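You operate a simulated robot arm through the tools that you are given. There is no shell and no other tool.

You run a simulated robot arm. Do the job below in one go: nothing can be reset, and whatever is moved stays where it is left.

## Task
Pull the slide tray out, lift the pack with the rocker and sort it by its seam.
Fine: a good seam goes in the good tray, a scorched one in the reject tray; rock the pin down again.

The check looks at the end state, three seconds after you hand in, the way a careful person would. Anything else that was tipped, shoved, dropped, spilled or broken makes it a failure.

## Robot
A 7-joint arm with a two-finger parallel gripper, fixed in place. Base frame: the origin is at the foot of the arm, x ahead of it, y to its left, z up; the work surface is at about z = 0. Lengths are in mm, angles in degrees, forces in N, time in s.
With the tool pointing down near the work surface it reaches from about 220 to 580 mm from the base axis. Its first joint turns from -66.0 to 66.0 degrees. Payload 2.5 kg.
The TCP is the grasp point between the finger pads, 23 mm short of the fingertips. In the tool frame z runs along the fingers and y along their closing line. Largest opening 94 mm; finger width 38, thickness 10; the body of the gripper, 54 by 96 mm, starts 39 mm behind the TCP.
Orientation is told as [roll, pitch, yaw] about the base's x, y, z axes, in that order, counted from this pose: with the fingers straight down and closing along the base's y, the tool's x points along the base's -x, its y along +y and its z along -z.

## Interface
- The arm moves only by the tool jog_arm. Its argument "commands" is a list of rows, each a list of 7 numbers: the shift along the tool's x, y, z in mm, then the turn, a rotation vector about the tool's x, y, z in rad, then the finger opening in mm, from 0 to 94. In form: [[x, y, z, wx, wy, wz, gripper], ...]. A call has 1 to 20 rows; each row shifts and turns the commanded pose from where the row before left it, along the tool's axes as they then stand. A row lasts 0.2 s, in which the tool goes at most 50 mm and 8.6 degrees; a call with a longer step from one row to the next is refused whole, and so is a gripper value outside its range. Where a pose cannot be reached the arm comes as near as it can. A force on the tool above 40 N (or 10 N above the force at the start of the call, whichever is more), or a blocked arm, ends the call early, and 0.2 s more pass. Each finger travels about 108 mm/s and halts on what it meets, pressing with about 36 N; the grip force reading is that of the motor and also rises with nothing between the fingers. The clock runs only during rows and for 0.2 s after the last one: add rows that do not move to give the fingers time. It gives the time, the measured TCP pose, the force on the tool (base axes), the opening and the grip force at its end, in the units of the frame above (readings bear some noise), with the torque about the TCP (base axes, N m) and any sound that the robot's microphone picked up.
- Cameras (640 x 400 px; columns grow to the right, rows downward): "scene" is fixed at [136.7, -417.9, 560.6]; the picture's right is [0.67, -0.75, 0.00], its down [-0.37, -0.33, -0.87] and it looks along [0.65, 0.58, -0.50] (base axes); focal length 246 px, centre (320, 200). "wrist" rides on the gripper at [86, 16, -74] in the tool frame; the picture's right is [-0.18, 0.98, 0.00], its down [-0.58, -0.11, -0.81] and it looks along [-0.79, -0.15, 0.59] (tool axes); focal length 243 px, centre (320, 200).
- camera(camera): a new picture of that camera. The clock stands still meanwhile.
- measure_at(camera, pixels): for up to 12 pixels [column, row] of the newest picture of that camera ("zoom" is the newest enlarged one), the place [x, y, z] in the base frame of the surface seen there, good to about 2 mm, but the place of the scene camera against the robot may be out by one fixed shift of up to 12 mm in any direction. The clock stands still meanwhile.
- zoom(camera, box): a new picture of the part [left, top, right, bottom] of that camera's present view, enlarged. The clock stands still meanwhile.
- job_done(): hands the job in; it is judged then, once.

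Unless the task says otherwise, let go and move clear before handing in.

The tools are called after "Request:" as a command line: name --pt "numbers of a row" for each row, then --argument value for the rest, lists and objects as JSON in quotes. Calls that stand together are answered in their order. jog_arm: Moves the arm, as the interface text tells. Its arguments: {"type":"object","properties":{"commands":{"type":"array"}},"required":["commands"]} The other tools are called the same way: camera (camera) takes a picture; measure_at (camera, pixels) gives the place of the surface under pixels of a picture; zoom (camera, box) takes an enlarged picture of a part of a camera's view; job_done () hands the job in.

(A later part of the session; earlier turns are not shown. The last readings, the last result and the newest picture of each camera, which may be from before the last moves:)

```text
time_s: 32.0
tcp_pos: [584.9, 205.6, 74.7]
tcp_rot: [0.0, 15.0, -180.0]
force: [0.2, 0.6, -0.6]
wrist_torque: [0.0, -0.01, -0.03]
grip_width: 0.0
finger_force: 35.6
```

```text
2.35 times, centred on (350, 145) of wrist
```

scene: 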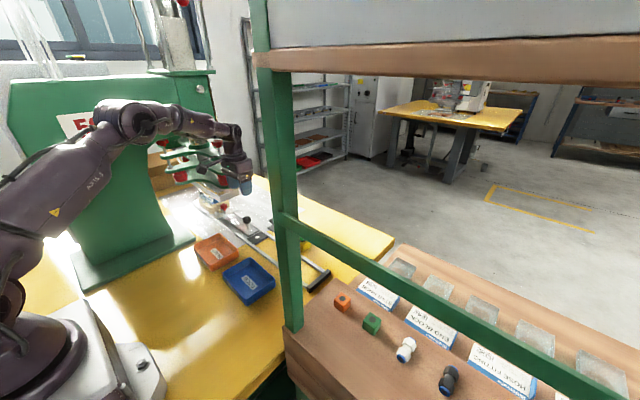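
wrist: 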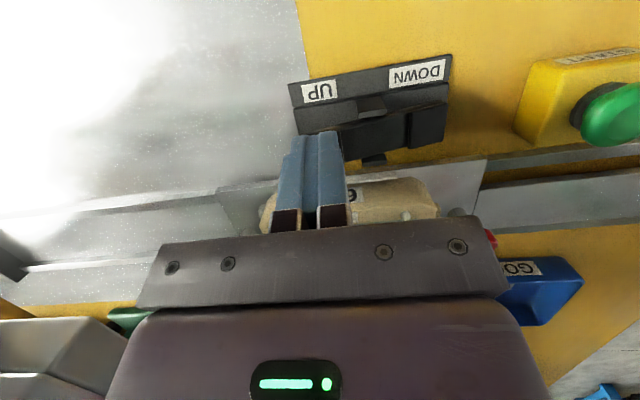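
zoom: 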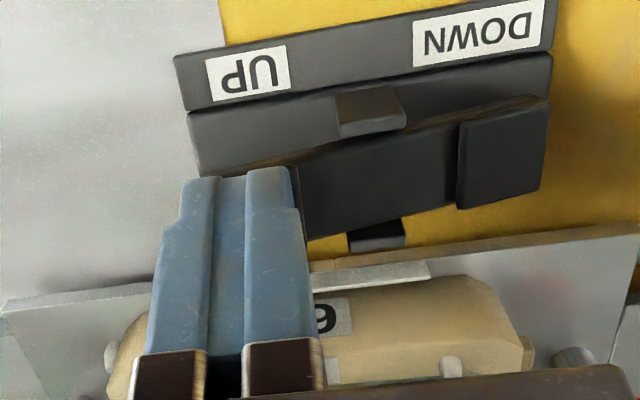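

The fingers are over the UP pad. I'll press down in 3 mm steps.

Request:
jog_arm --pt "-0.78 0 2.9 0 0 0 0" --pt "-0.78 0 2.9 0 0 0 0" --pt "-0.78 0 2.9 0 0 0 0" --pt "-0.78 0 2.9 0 0 0 0" --pt "-0.78 0 2.9 0 0 0 0" --pt "-0.78 0 2.9 0 0 0 0" --pt "-0.78 0 2.9 0 0 0 0" --pt "0 0 0 0 0 0 0"

Request:
zoom --camera "wrist" --box '[230, 60, 470, 230]'

Request:
zoom --camera "scene" --box '[215, 170, 305, 250]'

```text
time_s: 33.8
tcp_pos: [581.5, 206.8, 54.6]
tcp_rot: [-0.1, 15.0, -180.1]
force: [0.4, 0.2, 0.0]
wrist_torque: [-0.02, 0.0, -0.01]
grip_width: 0.0
finger_force: 35.8
```

```text
2.35 times, centred on (350, 145) of wrist
```

zoom: 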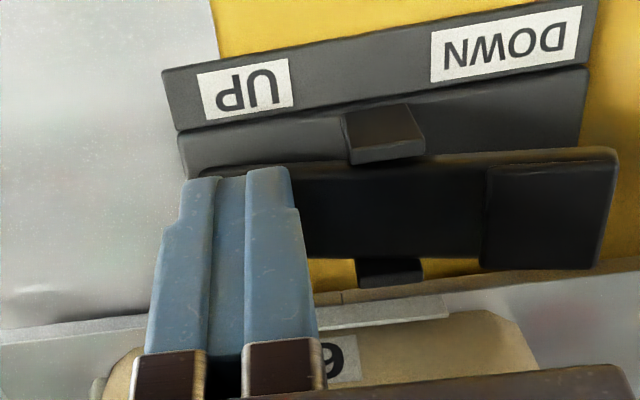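

```text
5.00 times, centred on (260, 210) of scene
```

zoom: 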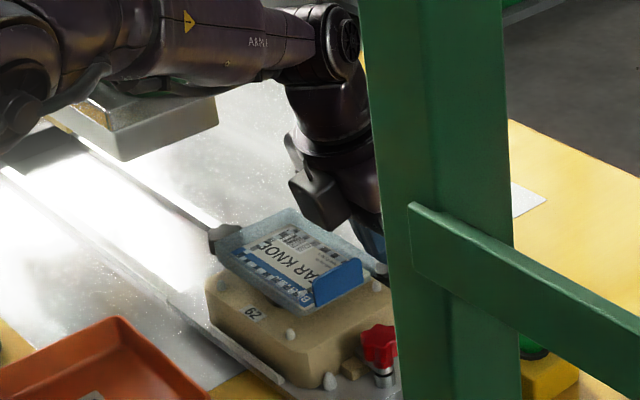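

The rocker flipped to UP and the pack has risen in the nest. I'll lift clear and inspect it.

Request:
jog_arm --pt "2.6 0 -9.7 0 0 0 0" --pt "7.8 0 -29 0 0 0 0" --pt "7.8 0 -29 0 0 0 0" --pt "7.8 0 -29 0 0 0 0" --pt "7.8 0 -29 0 0 0 0" --pt "0 0 0 0 -0.131 0 0" --pt "0 0 0 0 -0.131 0 0" --pt "0 0 0 0 0 0 0"

Request:
camera --camera "wrist"

Request:
zoom --camera "scene" --box '[240, 195, 290, 235]'

```text
time_s: 35.6
tcp_pos: [564.6, 195.9, 181.8]
tcp_rot: [-0.1, 0.0, -180.0]
force: [0.0, 0.1, 0.8]
wrist_torque: [-0.01, -0.02, -0.01]
grip_width: 0.0
finger_force: 35.8
out of reach, approached as far as the arm can: row 7
```

```text
taken
```

wrist: 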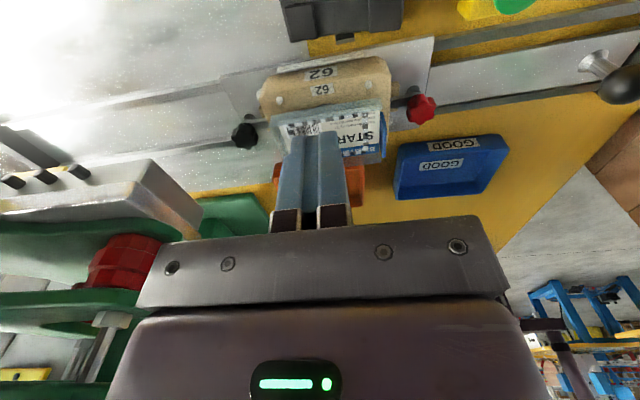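

```text
10.00 times, centred on (265, 215) of scene
```

zoom: 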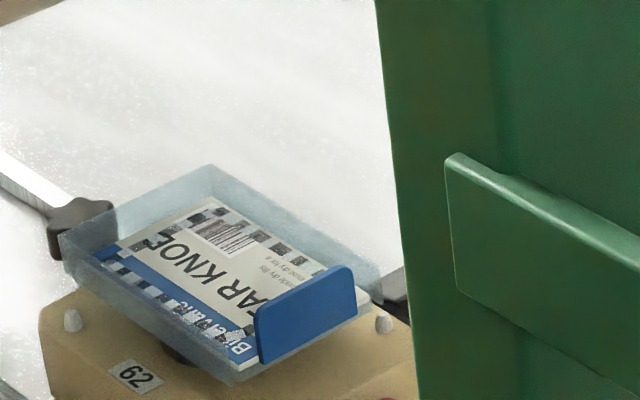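

The pack now sits raised on the pin, level, with a blue upright tab at its -y end. I'll bring the wrist camera over it to inspect the seam.

Request:
jog_arm --pt "-18 -1 0 0 0 0 0" --pt "-18 -2 0 0 0 0 0" --pt "-18 -2 0 0 0 0 0" --pt "-15 -2 0 0 0 0 0" --pt "0 0 0 0 0 0 0"

Request:
camera --camera "wrist"

Request:
zoom --camera "wrist" --box '[220, 0, 400, 120]'

```text
time_s: 36.8
tcp_pos: [496.2, 203.0, 182.7]
tcp_rot: [0.0, 0.1, -180.0]
force: [0.0, 0.1, -0.1]
wrist_torque: [-0.01, 0.02, 0.0]
grip_width: 0.0
finger_force: 35.6
```

```text
taken
```

wrist: 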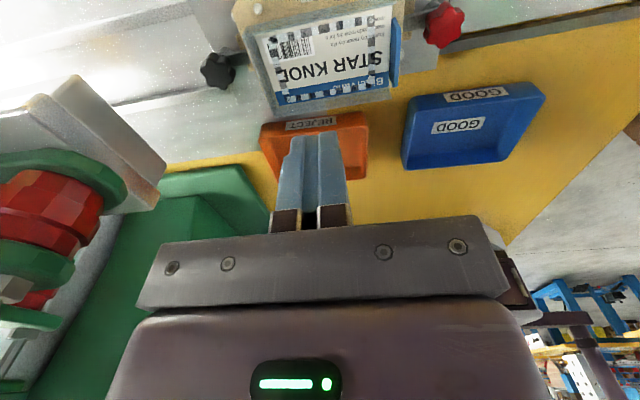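

```text
3.33 times, centred on (310, 60) of wrist
```

zoom: 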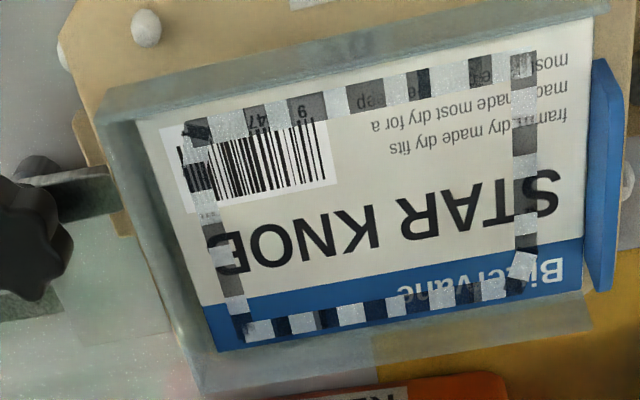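

All four sides of the seam are visible in this view. I'll magnify each side.

Request:
zoom --camera "wrist" --box '[262, 15, 312, 55]'

Request:
zoom --camera "wrist" --box '[310, 5, 395, 55]'

Request:
zoom --camera "wrist" --box '[270, 60, 330, 110]'

Request:
zoom --camera "wrist" --box '[320, 55, 400, 110]'

```text
10.00 times, centred on (287, 35) of wrist
```

zoom: 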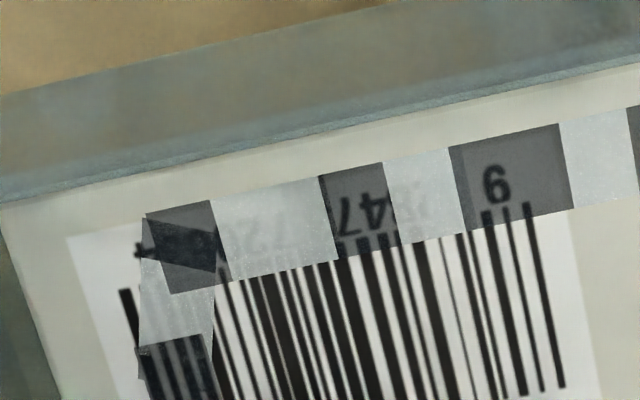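

```text
7.53 times, centred on (352, 30) of wrist
```

zoom: 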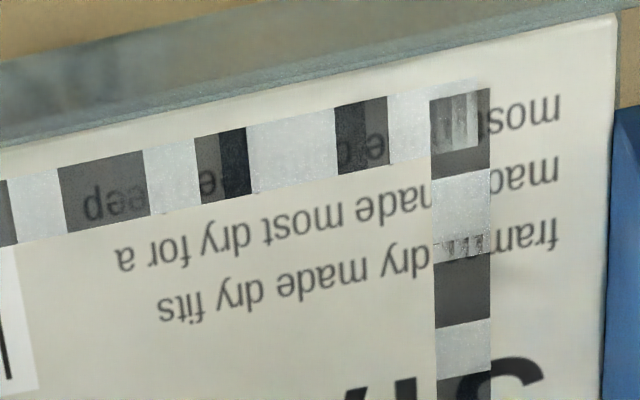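

```text
8.00 times, centred on (300, 85) of wrist
```

zoom: 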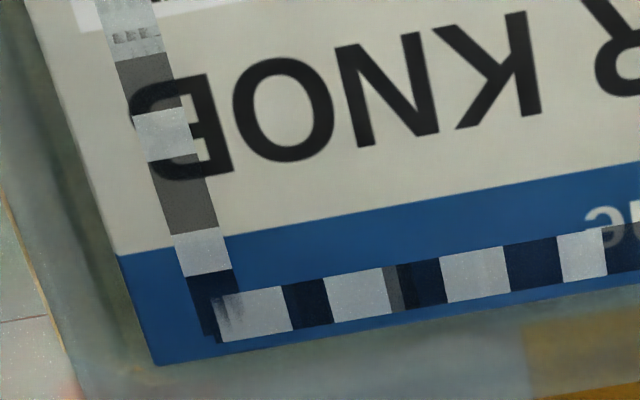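

```text
7.27 times, centred on (360, 82) of wrist
```

zoom: 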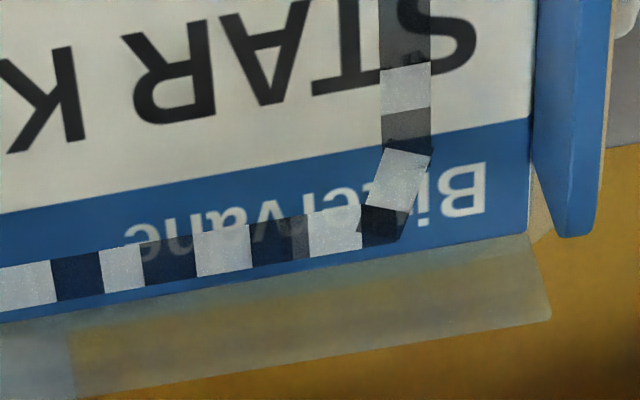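

The seam tiles are neutral grey and white all round, and I see no brown yet. I'll get one closer view before deciding.

Request:
jog_arm --pt "-8 0 18 0 0 0 0" --pt "-8 0 17 0 0 0 0" --pt "0 0 0 0 0 0 0"

Request:
camera --camera "wrist"

Request:
zoom --camera "wrist" --box '[210, 0, 420, 140]'

Request:
measure_at --camera "wrist" --pixels '[[320, 60], [262, 40], [275, 110], [395, 40], [398, 80], [340, 115], [250, 20], [392, 100], [405, 40], [330, 110]]'

```text
time_s: 37.6
tcp_pos: [480.7, 203.5, 144.6]
tcp_rot: [0.0, 0.0, -179.9]
force: [-0.7, -0.3, 1.0]
wrist_torque: [-0.01, 0.02, -0.02]
grip_width: 0.0
finger_force: 36.0
```

```text
taken
```

wrist: 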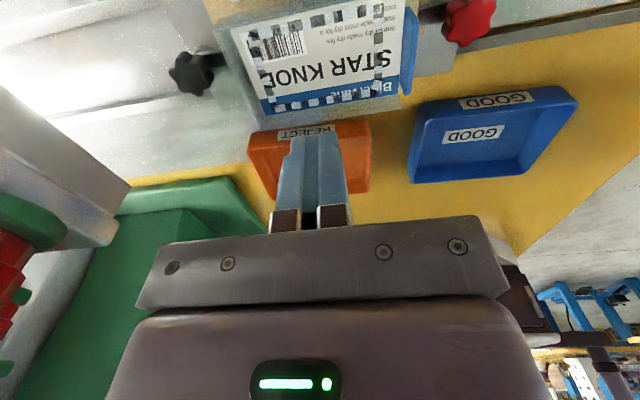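

```text
2.86 times, centred on (315, 70) of wrist
```

zoom: 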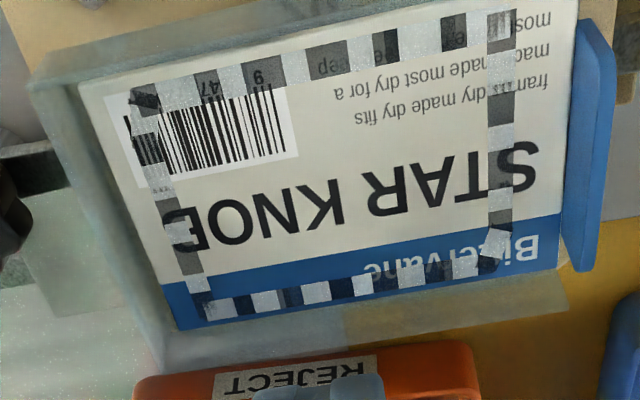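

```text
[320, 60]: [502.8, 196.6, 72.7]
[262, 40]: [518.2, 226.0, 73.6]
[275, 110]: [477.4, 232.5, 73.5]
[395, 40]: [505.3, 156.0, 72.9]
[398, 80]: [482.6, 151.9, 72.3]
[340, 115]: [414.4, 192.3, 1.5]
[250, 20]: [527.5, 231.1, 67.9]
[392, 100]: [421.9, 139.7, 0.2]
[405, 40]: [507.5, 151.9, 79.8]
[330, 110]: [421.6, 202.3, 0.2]
```

The card is now at z≈73, lifted 16 mm, and there's still no brown anywhere on the seam. I'll measure the clear film and blue tab from the scene camera to plan the grip.

Request:
zoom --camera "scene" --box '[240, 195, 290, 235]'

Request:
measure_at --camera "zoom" --pixels '[[210, 170], [65, 250], [375, 265], [235, 365], [130, 300], [150, 330], [265, 320], [345, 275], [260, 355], [350, 310], [310, 310], [220, 370]]'

Request:
measure_at --camera "scene" --pixels '[[250, 232], [245, 228], [277, 228], [246, 226], [242, 228]]'

```text
10.00 times, centred on (265, 215) of scene
```

zoom: 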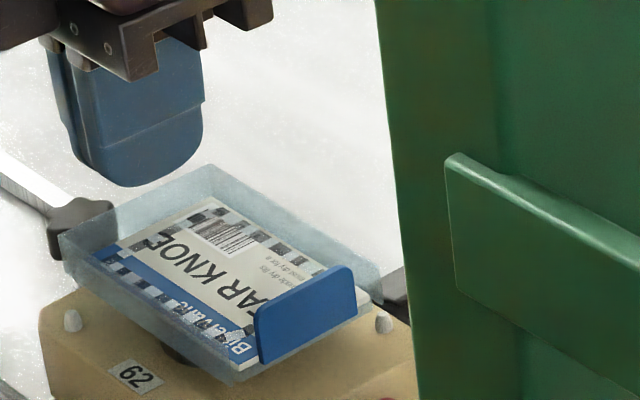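

```text
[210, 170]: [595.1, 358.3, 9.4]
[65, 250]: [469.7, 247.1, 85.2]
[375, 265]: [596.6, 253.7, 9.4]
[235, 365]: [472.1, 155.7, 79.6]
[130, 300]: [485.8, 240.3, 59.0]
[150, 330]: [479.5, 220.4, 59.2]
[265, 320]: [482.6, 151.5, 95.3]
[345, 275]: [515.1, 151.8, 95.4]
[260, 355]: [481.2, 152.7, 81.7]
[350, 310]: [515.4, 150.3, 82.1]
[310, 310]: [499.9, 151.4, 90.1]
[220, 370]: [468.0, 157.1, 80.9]
```

```text
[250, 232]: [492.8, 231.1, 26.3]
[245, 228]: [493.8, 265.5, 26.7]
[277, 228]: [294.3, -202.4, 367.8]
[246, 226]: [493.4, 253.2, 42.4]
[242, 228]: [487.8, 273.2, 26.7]
```

The pack is a shallow tray about 68 mm wide in x and 94 mm in y, now 16 mm above the nest. I'll grip it across x, with the blue tab at y≈150. First I'll measure the two sorting trays.

Request:
measure_at --camera "wrist" --pixels '[[420, 105], [570, 92], [533, 165], [412, 182], [480, 130], [415, 150], [555, 130], [470, 170], [275, 135], [360, 125], [368, 190], [255, 150]]'

Request:
zoom --camera "wrist" --box '[230, 70, 590, 210]'

Request:
measure_at --camera "scene" --pixels '[[248, 258], [223, 275], [274, 277], [246, 303], [248, 262], [230, 275], [268, 279], [246, 296]]'

```text
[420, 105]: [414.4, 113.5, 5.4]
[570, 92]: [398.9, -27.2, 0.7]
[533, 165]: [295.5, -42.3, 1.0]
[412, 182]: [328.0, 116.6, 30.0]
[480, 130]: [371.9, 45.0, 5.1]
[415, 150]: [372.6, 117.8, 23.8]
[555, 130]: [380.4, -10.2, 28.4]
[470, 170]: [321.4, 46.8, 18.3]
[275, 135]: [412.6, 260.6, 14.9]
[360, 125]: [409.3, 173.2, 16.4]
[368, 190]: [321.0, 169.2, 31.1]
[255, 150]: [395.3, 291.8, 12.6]
```

```text
1.78 times, centred on (410, 140) of wrist
```

zoom: 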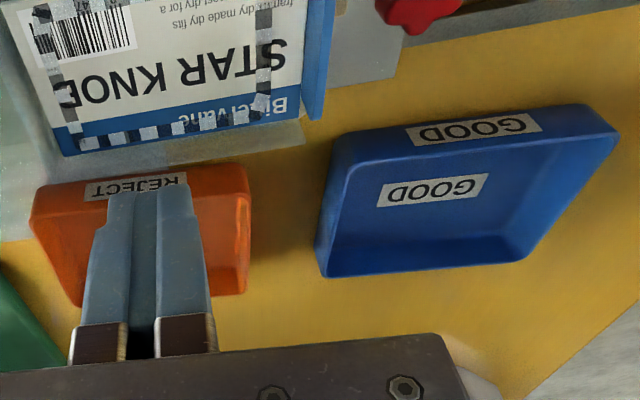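

```text
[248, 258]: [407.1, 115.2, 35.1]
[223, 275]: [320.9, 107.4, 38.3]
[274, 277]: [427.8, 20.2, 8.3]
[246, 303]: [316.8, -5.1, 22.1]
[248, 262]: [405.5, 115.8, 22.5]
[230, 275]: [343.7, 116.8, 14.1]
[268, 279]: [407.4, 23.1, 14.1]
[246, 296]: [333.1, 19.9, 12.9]
```

The blue tray is about 95 × 130 mm outside, so the fingers wouldn't fit beside the pack across x. The pack should be carried by its blue tab instead, with the fingers closing along y. I'll look at the blue tray from above to get its floor extents.

Request:
jog_arm --pt "0 0 -30 0 0 0 0" --pt "0 0 -35 0 0 0 0" --pt "-15 25 -15 0 0 0 0" --pt "-18 30 0 0 0 0 0" --pt "-18 30 0 0 0 0 0" --pt "-18 30 0 0 0 0 0" --pt "-18 28 0 0 0 0 0" --pt "0 0 0 0 0 0 0"

Request:
camera --camera "wrist"

Request:
zoom --camera "wrist" --box '[220, 0, 420, 130]'

```text
time_s: 39.4
tcp_pos: [393.4, 62.0, 224.4]
tcp_rot: [0.0, 0.1, -179.9]
force: [-0.5, 0.2, -0.6]
wrist_torque: [0.0, 0.01, 0.03]
grip_width: 0.0
finger_force: 35.9
```

```text
taken
```

wrist: 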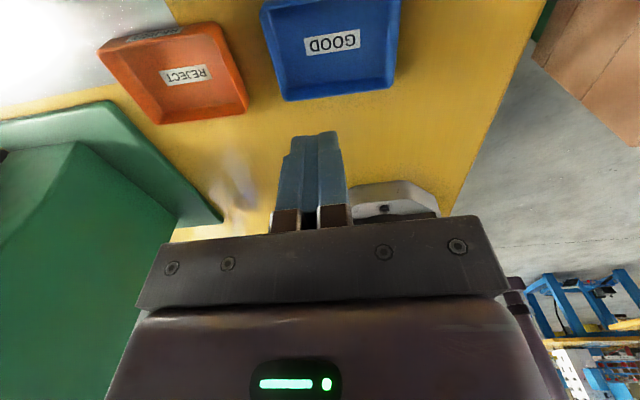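

```text
3.08 times, centred on (320, 65) of wrist
```

zoom: 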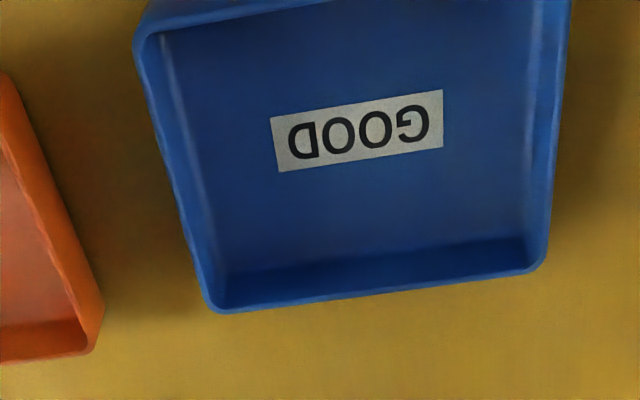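

Now I'll measure the floor and rim edges of the blue tray in this zoom.

Request:
measure_at --camera "zoom" --pixels '[[170, 40], [210, 100], [225, 180], [230, 265], [360, 245], [360, 275], [525, 230], [535, 100], [525, 20], [360, 300], [190, 180], [550, 180]]'

Request:
measure_at --camera "wrist" --pixels '[[268, 14], [290, 96], [388, 88], [400, 3], [330, 94], [280, 50], [392, 50], [320, 2], [387, 40], [280, 40], [340, 4], [300, 8]]'

```text
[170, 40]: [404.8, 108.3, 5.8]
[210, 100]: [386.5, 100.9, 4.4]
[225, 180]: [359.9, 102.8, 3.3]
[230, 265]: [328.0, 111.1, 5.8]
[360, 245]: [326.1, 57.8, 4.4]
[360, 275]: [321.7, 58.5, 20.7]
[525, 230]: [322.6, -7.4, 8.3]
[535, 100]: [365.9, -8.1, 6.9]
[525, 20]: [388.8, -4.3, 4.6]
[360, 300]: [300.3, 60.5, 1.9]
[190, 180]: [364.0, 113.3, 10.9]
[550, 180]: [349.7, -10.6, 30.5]
```

```text
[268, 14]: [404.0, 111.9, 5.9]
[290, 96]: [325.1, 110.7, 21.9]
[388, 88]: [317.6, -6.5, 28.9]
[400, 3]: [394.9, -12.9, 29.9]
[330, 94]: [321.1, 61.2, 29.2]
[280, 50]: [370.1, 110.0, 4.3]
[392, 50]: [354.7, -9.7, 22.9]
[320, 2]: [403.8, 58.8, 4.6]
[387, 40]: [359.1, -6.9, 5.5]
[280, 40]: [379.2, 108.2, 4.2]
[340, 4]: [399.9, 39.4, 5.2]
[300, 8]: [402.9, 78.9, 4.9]
```

The blue tray's floor runs x≈323–410, y≈-8–112, so the pack fits lengthwise along y. I'll now move above the blue tab at (498,150) with the fingers partly open.

Request:
jog_arm --pt "20 -18 0 0 0 0 40" --pt "28 -24 0 0 0 0 40" --pt "28 -24 0 0 0 0 40" --pt "28 -22 0 0 0 0 40" --pt "0 0 30 0 0 0 40" --pt "0 0 25 0 0 0 40" --pt "0 0 0 0 0 0 40"

Request:
camera --camera "wrist"

Request:
zoom --camera "wrist" --box '[220, 40, 420, 200]'

Request:
zoom --camera "scene" --box '[235, 185, 295, 235]'

```text
time_s: 41.0
tcp_pos: [498.8, 150.6, 168.4]
tcp_rot: [0.0, 0.0, -180.0]
force: [1.0, -1.1, 0.2]
wrist_torque: [-0.03, 0.01, -0.01]
grip_width: 39.7
finger_force: 0.0
```

```text
taken
```

wrist: 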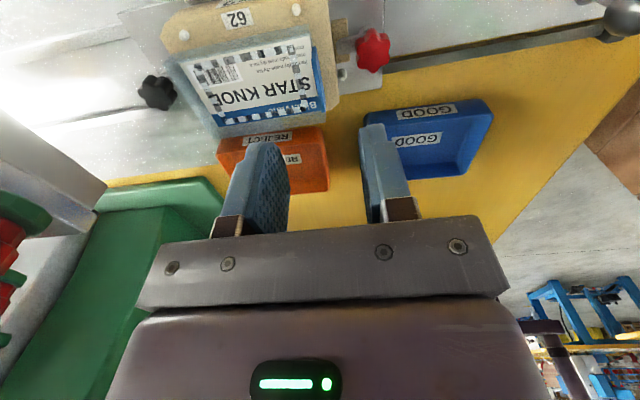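

```text
2.50 times, centred on (320, 120) of wrist
```

zoom: 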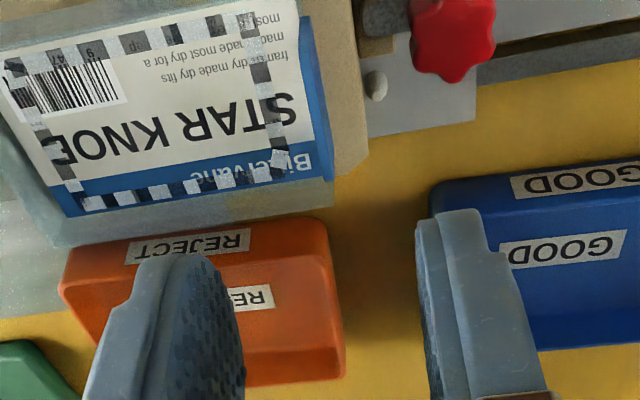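

```text
8.00 times, centred on (265, 210) of scene
```

zoom: 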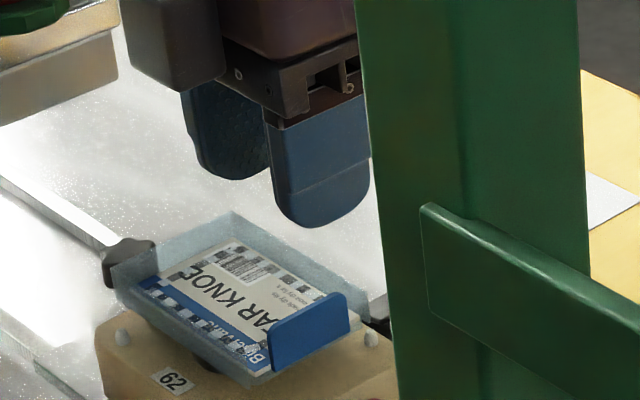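

The tab shows at zoom pixels (300–330, 15–180). I'll measure its position directly.

Request:
zoom --camera "wrist" --box '[280, 30, 350, 130]'

Request:
measure_at --camera "wrist" --pixels '[[317, 60], [322, 80], [325, 100], [313, 48], [327, 108], [319, 75], [323, 75], [312, 60], [318, 90], [316, 50]]'

```text
4.00 times, centred on (315, 80) of wrist
```

zoom: 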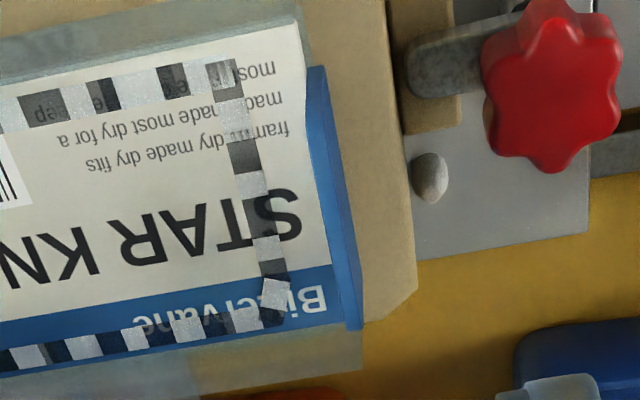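

```text
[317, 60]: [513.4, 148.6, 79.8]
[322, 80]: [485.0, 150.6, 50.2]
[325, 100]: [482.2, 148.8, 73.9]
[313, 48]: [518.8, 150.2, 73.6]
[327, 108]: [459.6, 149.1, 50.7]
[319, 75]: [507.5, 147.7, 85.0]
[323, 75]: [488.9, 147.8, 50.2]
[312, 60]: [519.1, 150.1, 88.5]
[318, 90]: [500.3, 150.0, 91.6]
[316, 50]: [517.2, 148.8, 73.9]
```

The tab is centred at about (500, 150), roughly 4 mm thick, with its top at z≈91. I'll descend to z≈100, with the fingertips 4–5 mm above the card, and close.

Request:
jog_arm --pt "1 0.5 25 0 0 0 36" --pt "0 0 25 0 0 0 36" --pt "0 0 12 0 0 0 36" --pt "0 0 5 0 0 0 36" --pt "0 0 0 0 0 0 36"

Request:
zoom --camera "scene" --box '[235, 185, 295, 235]'

Request:
zoom --camera "wrist" --box '[220, 60, 420, 230]'

```text
time_s: 42.2
tcp_pos: [498.5, 148.7, 103.1]
tcp_rot: [0.0, 0.0, -180.0]
force: [-0.2, 0.5, 0.1]
wrist_torque: [0.03, -0.03, -0.01]
grip_width: 35.9
finger_force: 0.1
```

```text
8.00 times, centred on (265, 210) of scene
```

zoom: 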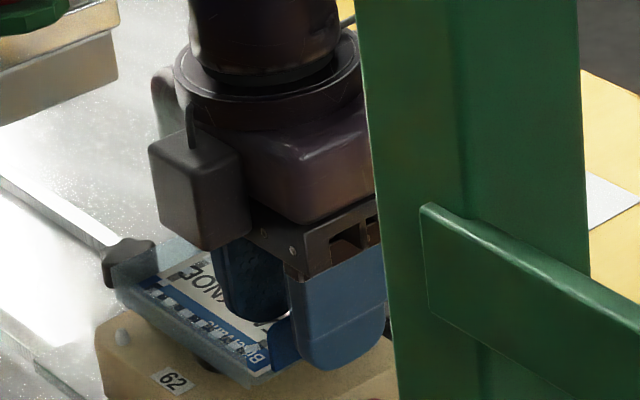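

```text
2.35 times, centred on (320, 145) of wrist
```

zoom: 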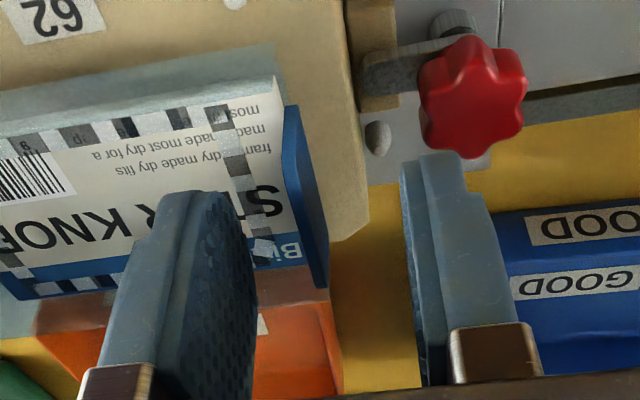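

The tab is between the fingers and nothing is touching (under 1 N). I'll drop 2 mm, shift y by +1 and close gradually.

Request:
jog_arm --pt "0 -1 2.5 0 0 0 36" --pt "0 0 0 0 0 0 24" --pt "0 0 0 0 0 0 14" --pt "0 0 0 0 0 0 8" --pt "0 0 0 0 0 0 4" --pt "0 0 0 0 0 0 0" --pt "0 0 0 0 0 0 0" --pt "0 0 0 0 0 0 0"

Request:
zoom --camera "scene" --box '[235, 185, 295, 235]'

Request:
zoom --camera "wrist" --box '[220, 60, 420, 230]'

```text
time_s: 44.0
tcp_pos: [497.0, 148.6, 101.6]
tcp_rot: [0.0, 0.0, -180.0]
force: [-0.4, -0.5, 0.2]
wrist_torque: [0.03, -0.02, 0.01]
grip_width: 0.6
finger_force: 36.1
```

```text
8.00 times, centred on (265, 210) of scene
```

zoom: 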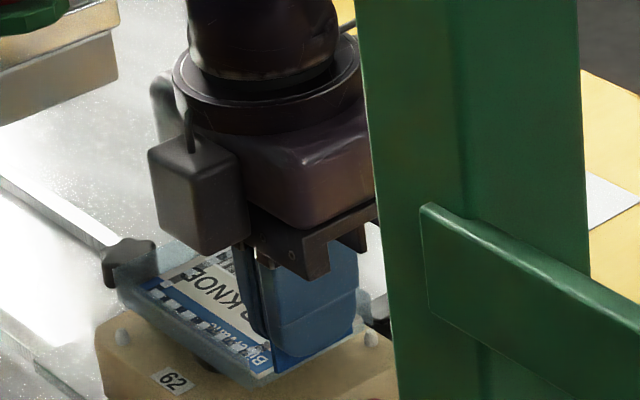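

```text
2.35 times, centred on (320, 145) of wrist
```

zoom: 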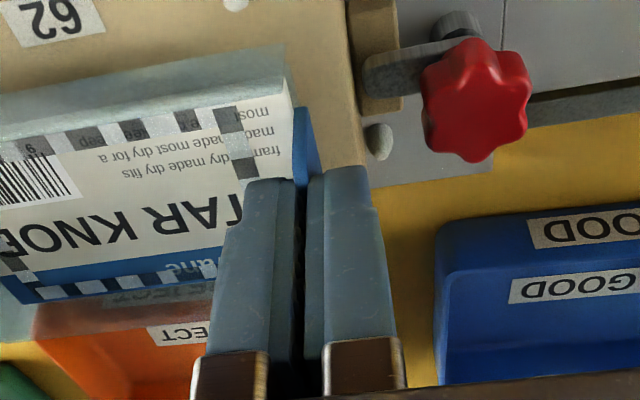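

The fingers closed to 0.6 mm, so either the tab is a thin flap or it isn't held. I'll lift 12 mm slowly and see whether the pack follows.

Request:
jog_arm --pt "0 0 -2 0 0 0 0" --pt "0 0 -4 0 0 0 0" --pt "0 0 -6 0 0 0 0" --pt "0 0 0 0 0 0 0"

Request:
zoom --camera "scene" --box '[235, 185, 295, 235]'

Request:
zoom --camera "wrist" --box '[220, 60, 420, 230]'

```text
time_s: 45.0
tcp_pos: [498.0, 148.7, 113.2]
tcp_rot: [0.0, 0.0, -180.1]
force: [-0.1, 0.0, -0.9]
wrist_torque: [-0.02, -0.01, -0.01]
grip_width: 0.8
finger_force: 36.1
```

```text
8.00 times, centred on (265, 210) of scene
```

zoom: 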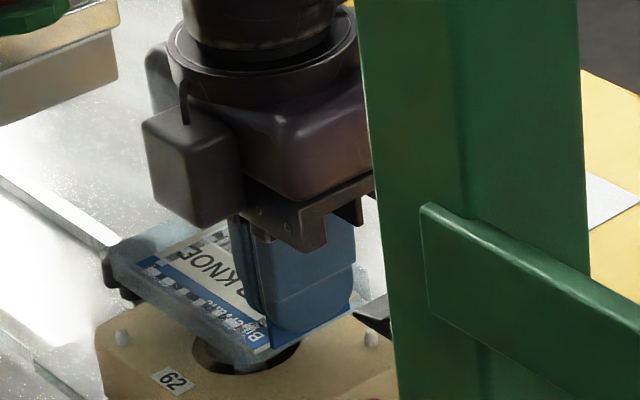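

```text
2.35 times, centred on (320, 145) of wrist
```

zoom: 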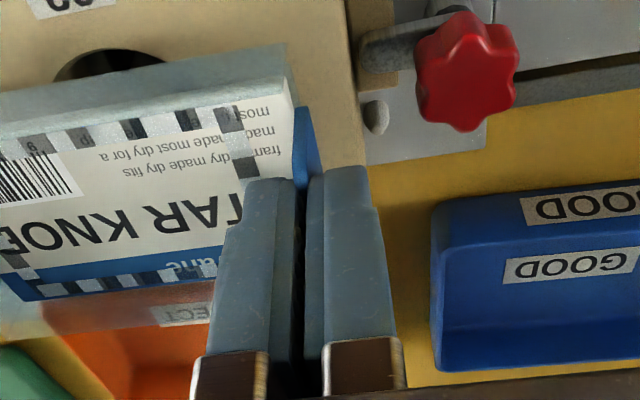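

The pack lifted cleanly and level, and the nest hole is now visible beneath it. I'll raise it well clear of the nest and recheck.

Request:
jog_arm --pt "0 0 -8 0 0 0 0" --pt "0 0 -15 0 0 0 0" --pt "0 0 -20 0 0 0 0" --pt "0 0 -20 0 0 0 0" --pt "0 0 -15 0 0 0 0" --pt "0 0 -8 0 0 0 0" --pt "0 0 0 0 0 0 0"

Request:
zoom --camera "scene" --box '[225, 165, 295, 235]'

Request:
zoom --camera "wrist" --box '[180, 40, 420, 230]'

```text
time_s: 46.6
tcp_pos: [497.2, 149.0, 200.5]
tcp_rot: [0.0, 0.0, -180.0]
force: [-0.6, 0.4, -0.8]
wrist_torque: [-0.04, 0.0, 0.0]
grip_width: 0.7
finger_force: 35.9
```

```text
5.71 times, centred on (260, 200) of scene
```

zoom: 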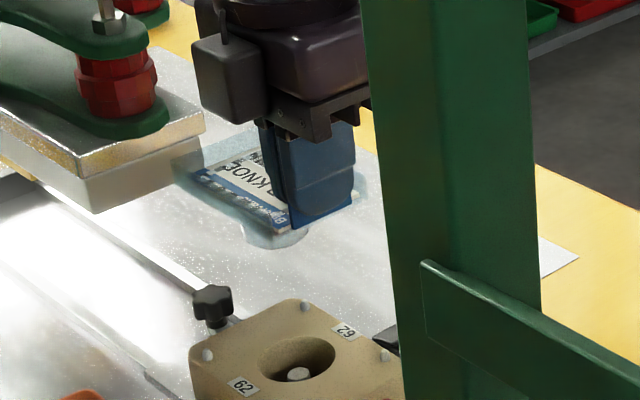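

```text
2.11 times, centred on (300, 135) of wrist
```

zoom: 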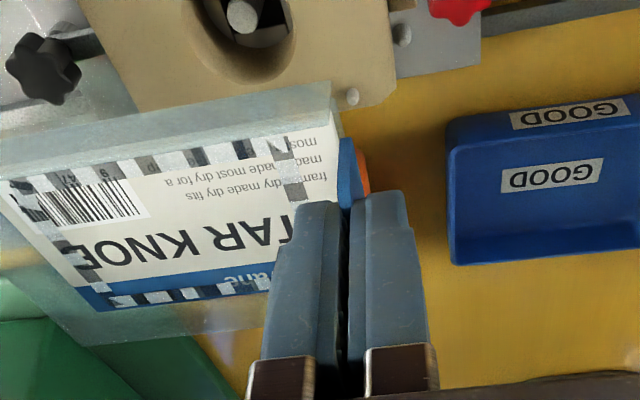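

The pack hangs level and has a clear dome on its underside, and the pin is visible in the empty nest. I'll take a closer look at the dome and the seam from here.

Request:
zoom --camera "scene" --box '[240, 180, 270, 200]'

Request:
zoom --camera "wrist" --box '[170, 60, 350, 190]'

Request:
measure_at --camera "wrist" --pixels '[[220, 130], [260, 120], [190, 115], [230, 170], [300, 110], [295, 55], [210, 170], [340, 120]]'

```text
16.00 times, centred on (255, 190) of scene
```

zoom: 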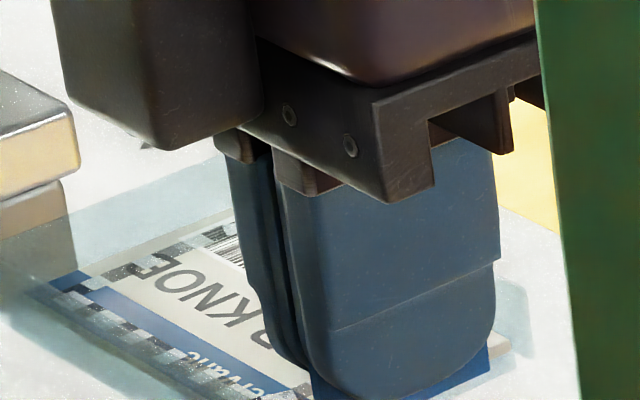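

```text
3.08 times, centred on (260, 125) of wrist
```

zoom: 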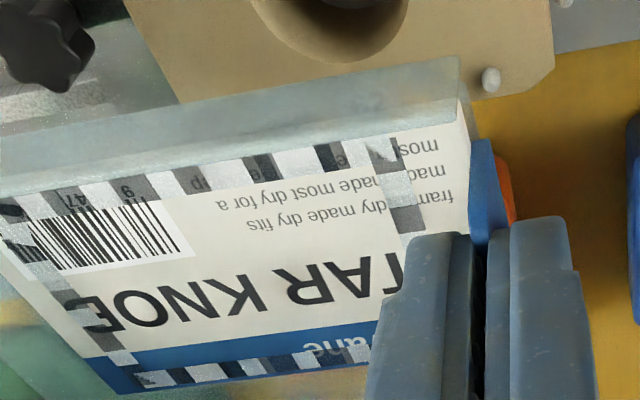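

```text
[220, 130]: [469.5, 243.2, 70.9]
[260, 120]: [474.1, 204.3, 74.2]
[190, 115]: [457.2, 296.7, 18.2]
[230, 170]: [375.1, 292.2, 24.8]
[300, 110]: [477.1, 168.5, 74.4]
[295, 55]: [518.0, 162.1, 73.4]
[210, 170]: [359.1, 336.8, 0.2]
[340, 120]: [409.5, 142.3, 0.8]
```

The seam is neutral on all four sides, with no browning or char, so I judge it good. I'll carry the pack to above the blue GOOD tray, aiming the tab at (367, 12).

Request:
jog_arm --pt "-6 6 0 0 0 0 0" --pt "-12 13 0 0 0 0 0" --pt "-16 17 0 0 0 0 0" --pt "-16 17 0 0 0 0 0" --pt "-16 17 0 0 0 0 0" --pt "-16 17 0 0 0 0 0" --pt "-16 17 0 0 0 0 0" --pt "-16 17 0 0 0 0 0" --pt "-10 10 0 0 0 0 0" --pt "-6 6 0 0 0 0 0" --pt "0 0 0 0 0 0 0"

Request:
camera --camera "wrist"

Request:
zoom --camera "scene" --box '[190, 185, 310, 315]'

```text
time_s: 49.0
tcp_pos: [366.3, 11.9, 198.7]
tcp_rot: [0.0, 0.0, -180.0]
force: [-0.7, -0.1, -0.3]
wrist_torque: [-0.04, 0.0, -0.01]
grip_width: 0.5
finger_force: 36.2
```

```text
taken
```

wrist: 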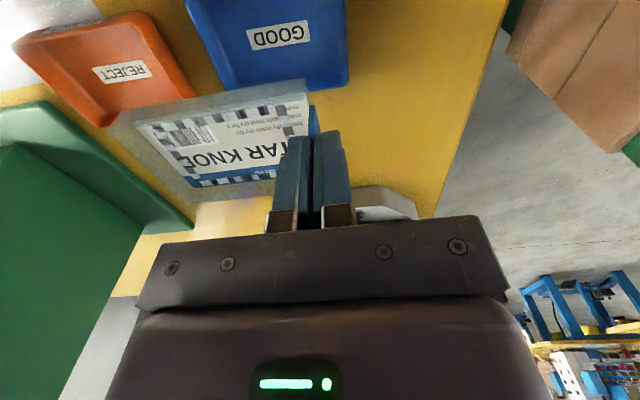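

```text
3.08 times, centred on (250, 250) of scene
```

zoom: 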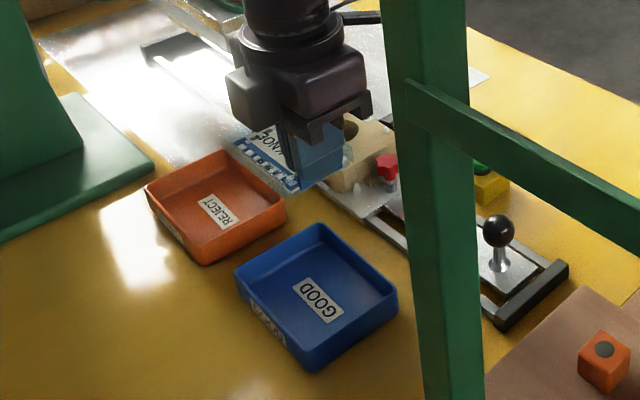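

The pack is over the GOOD tray. I'll measure the card's corners to check its position and any rotation in the grip.

Request:
zoom --camera "wrist" --box '[120, 70, 340, 220]'

Request:
measure_at --camera "wrist" --pixels '[[145, 128], [190, 180], [300, 98], [220, 110], [180, 160], [165, 145], [250, 150], [270, 172], [200, 182], [160, 122], [290, 105], [315, 115]]'

```text
2.67 times, centred on (230, 145) of wrist
```

zoom: 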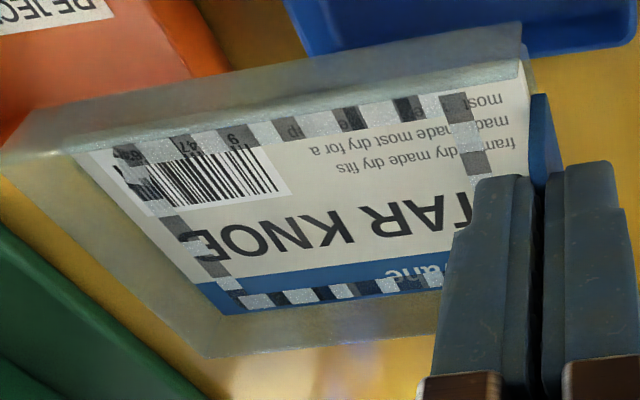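

```text
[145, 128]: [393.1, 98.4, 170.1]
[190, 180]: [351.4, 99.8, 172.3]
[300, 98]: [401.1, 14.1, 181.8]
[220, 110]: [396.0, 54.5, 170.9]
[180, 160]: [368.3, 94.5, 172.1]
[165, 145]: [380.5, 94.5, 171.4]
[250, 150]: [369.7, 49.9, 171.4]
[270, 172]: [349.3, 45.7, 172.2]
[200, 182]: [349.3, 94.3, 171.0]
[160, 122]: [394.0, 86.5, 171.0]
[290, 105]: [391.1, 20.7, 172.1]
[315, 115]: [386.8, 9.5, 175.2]
```

The card isn't rotated, but the clear flange's +y edge (y≈110) would be tight against the tray wall at 112. I'll shift 4 mm toward -y and 2 mm toward +x, then lower to z≈100.

Request:
jog_arm --pt "2 4 10 0 0 0 0" --pt "0 0 20 0 0 0 0" --pt "0 0 22 0 0 0 0" --pt "0 0 22 0 0 0 0" --pt "0 0 15 0 0 0 0" --pt "0 0 8 0 0 0 0" --pt "0 0 0 0 0 0 0"

Request:
camera --camera "wrist"

Request:
zoom --camera "scene" --box '[200, 215, 300, 315]'

```text
time_s: 50.6
tcp_pos: [367.8, 8.8, 103.6]
tcp_rot: [0.0, 0.1, -180.1]
force: [0.5, 0.0, 0.1]
wrist_torque: [0.0, 0.01, 0.02]
grip_width: 0.8
finger_force: 35.9
```

```text
taken
```

wrist: 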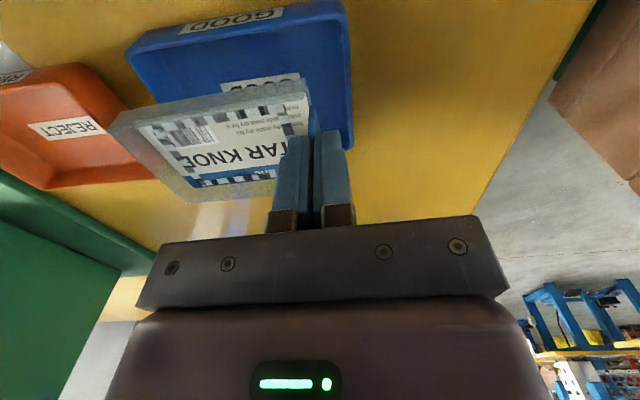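

```text
4.00 times, centred on (250, 265) of scene
```

zoom: 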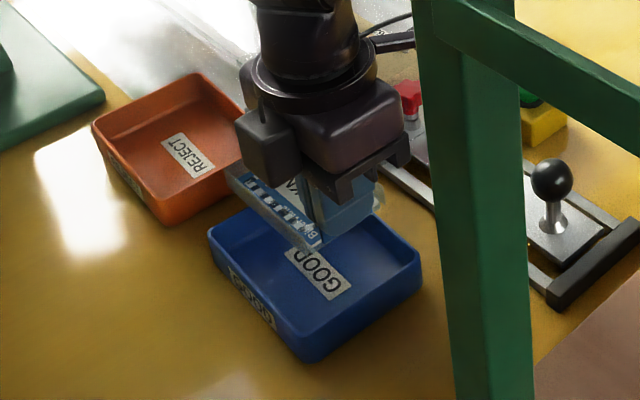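

The pack is aligned above the blue tray at TCP z≈104 with no contact. I'll lower further in small steps.

Request:
jog_arm --pt "0 0 8 0 0 0 0" --pt "0 0 8 0 0 0 0" --pt "0 0 6 0 0 0 0" --pt "0 0 6 0 0 0 0" --pt "0 0 4 0 0 0 0" --pt "0 0 0 0 0 0 0"

Request:
zoom --camera "wrist" --box '[90, 40, 390, 240]'

Request:
zoom --camera "scene" --box '[210, 225, 290, 310]'

```text
time_s: 52.0
tcp_pos: [370.3, 9.5, 70.9]
tcp_rot: [0.0, 0.0, -180.0]
force: [-0.8, -0.5, -0.6]
wrist_torque: [-0.01, 0.0, -0.01]
grip_width: 0.7
finger_force: 36.1
```

```text
2.00 times, centred on (240, 140) of wrist
```

zoom: 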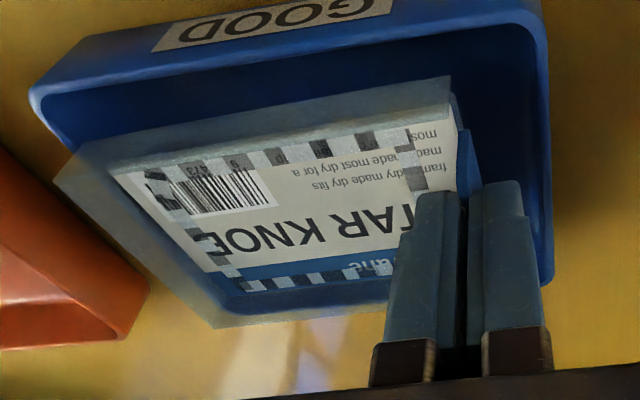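

```text
4.71 times, centred on (250, 268) of scene
```

zoom: 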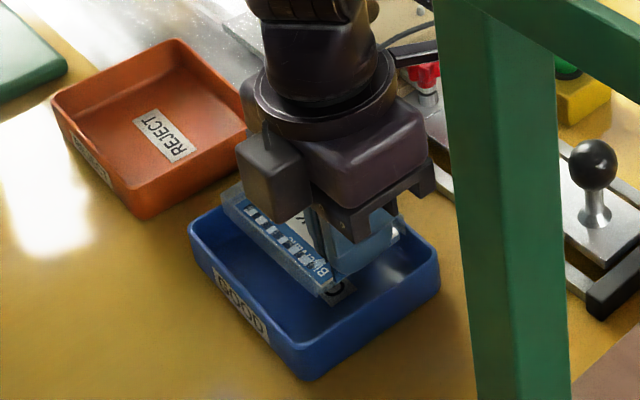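

The pack is entering the tray with no contact yet. I'll shift 2 mm more toward -y to balance the clearances and continue down in smaller steps.

Request:
jog_arm --pt "0 2 0 0 0 0 0" --pt "0 0 4 0 0 0 0" --pt "0 0 4 0 0 0 0" --pt "0 0 3 0 0 0 0" --pt "0 0 0 0 0 0 0"

Request:
zoom --camera "wrist" --box '[90, 40, 390, 240]'

Request:
zoom --camera "scene" --box '[210, 225, 290, 310]'

```text
time_s: 53.2
tcp_pos: [370.4, 6.1, 60.6]
tcp_rot: [0.0, 0.2, -180.0]
force: [1.1, -6.3, 19.0]
wrist_torque: [0.34, -0.1, -0.09]
grip_width: 0.0
finger_force: 36.1
```

```text
2.00 times, centred on (240, 140) of wrist
```

zoom: 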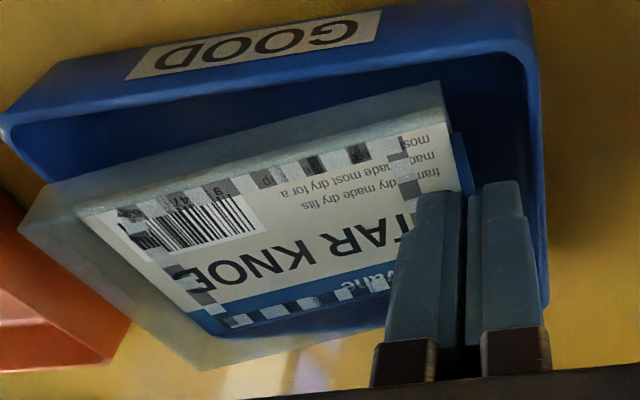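

```text
4.71 times, centred on (250, 268) of scene
```

zoom: 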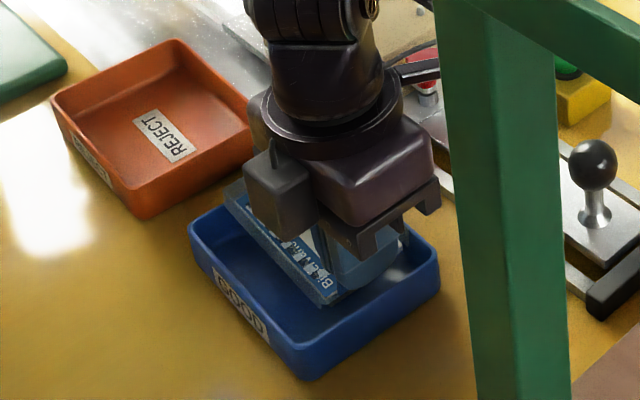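

There was contact with 19 N and the pack has tilted slightly, with either the dome on the floor or the flange on the rim. I'll back up 6 mm and look.

Request:
jog_arm --pt "0 0 -3 0 0 0 0" --pt "0 0 -3 0 0 0 0" --pt "0 0 0 0 0 0 0"

Request:
camera --camera "wrist"

Request:
zoom --camera "scene" --box '[215, 235, 285, 300]'

Request:
zoom --camera "wrist" --box '[90, 40, 390, 240]'

Request:
measure_at --camera "wrist" --pixels '[[138, 150], [190, 190], [220, 120], [300, 100], [250, 150], [160, 165], [100, 115], [320, 70], [97, 100], [350, 190], [200, 195], [280, 180]]'

```text
time_s: 54.0
tcp_pos: [369.2, 5.7, 64.2]
tcp_rot: [0.0, -0.2, -179.9]
force: [-0.5, 1.4, 2.1]
wrist_torque: [0.1, 0.08, 0.02]
grip_width: 0.3
finger_force: 36.3
```

```text
taken
```

wrist: 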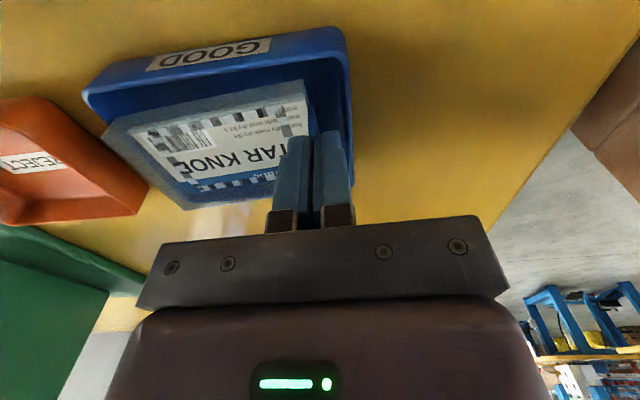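

```text
6.15 times, centred on (250, 268) of scene
```

zoom: 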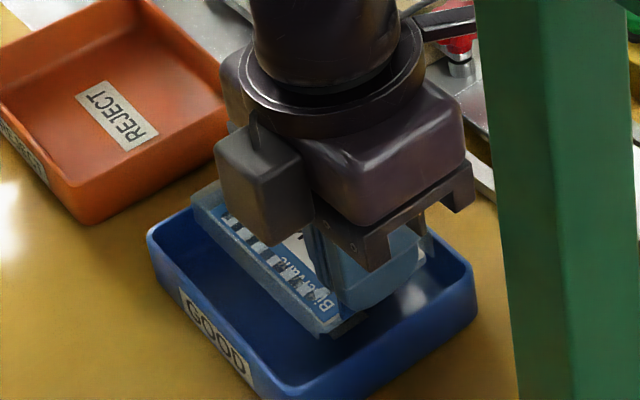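

```text
2.00 times, centred on (240, 140) of wrist
```

zoom: 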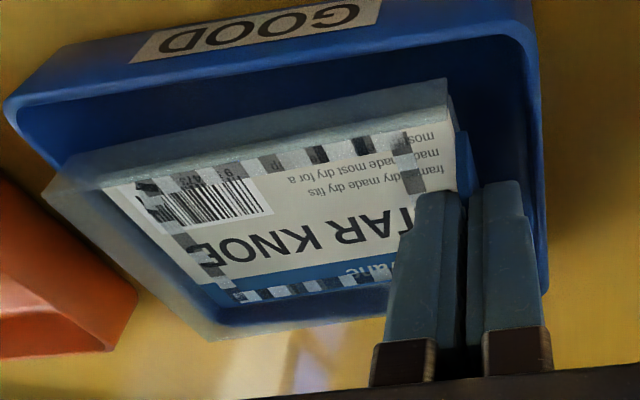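

```text
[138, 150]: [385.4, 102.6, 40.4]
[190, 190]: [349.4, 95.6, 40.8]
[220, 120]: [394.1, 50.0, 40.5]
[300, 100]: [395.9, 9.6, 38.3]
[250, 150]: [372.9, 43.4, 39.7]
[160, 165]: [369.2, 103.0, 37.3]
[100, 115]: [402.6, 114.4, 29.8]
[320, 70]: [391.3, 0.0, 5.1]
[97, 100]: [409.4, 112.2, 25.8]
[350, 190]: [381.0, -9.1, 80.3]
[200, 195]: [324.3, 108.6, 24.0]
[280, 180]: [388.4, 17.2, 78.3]
```

The card is level at z≈40, and the flange (x 326–405, y 0–107) lies inside the tray rim. So it was the roughly 32 mm deep dome touching the floor, and the tab slid about 4 mm in the grip. I'll lower 3 mm until it rests.

Request:
jog_arm --pt "0 0 1 0 0 0 0" --pt "0 0 1 0 0 0 0" --pt "0 0 1 0 0 0 0" --pt "0 0 0 0 0 0 0"

Request:
zoom --camera "wrist" --box '[90, 40, 390, 240]'

Request:
zoom --camera "scene" --box '[215, 235, 285, 300]'

```text
time_s: 55.0
tcp_pos: [370.6, 5.9, 62.7]
tcp_rot: [0.0, 0.0, 180.0]
force: [-0.2, -3.5, 11.2]
wrist_torque: [0.15, 0.04, -0.05]
grip_width: 0.2
finger_force: 36.0
```

```text
2.00 times, centred on (240, 140) of wrist
```

zoom: 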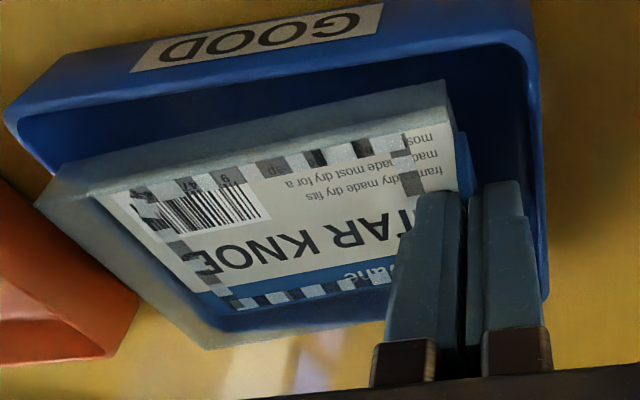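

```text
6.15 times, centred on (250, 268) of scene
```

zoom: 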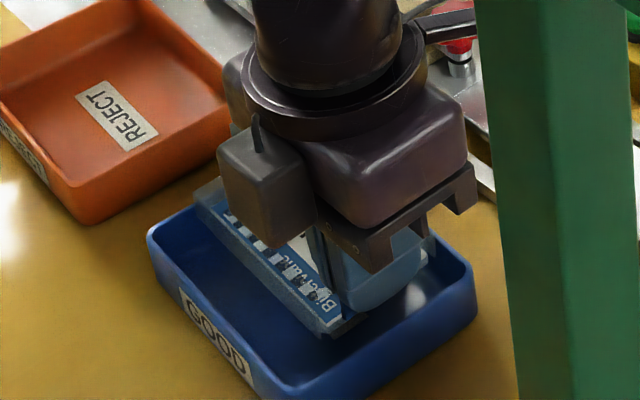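

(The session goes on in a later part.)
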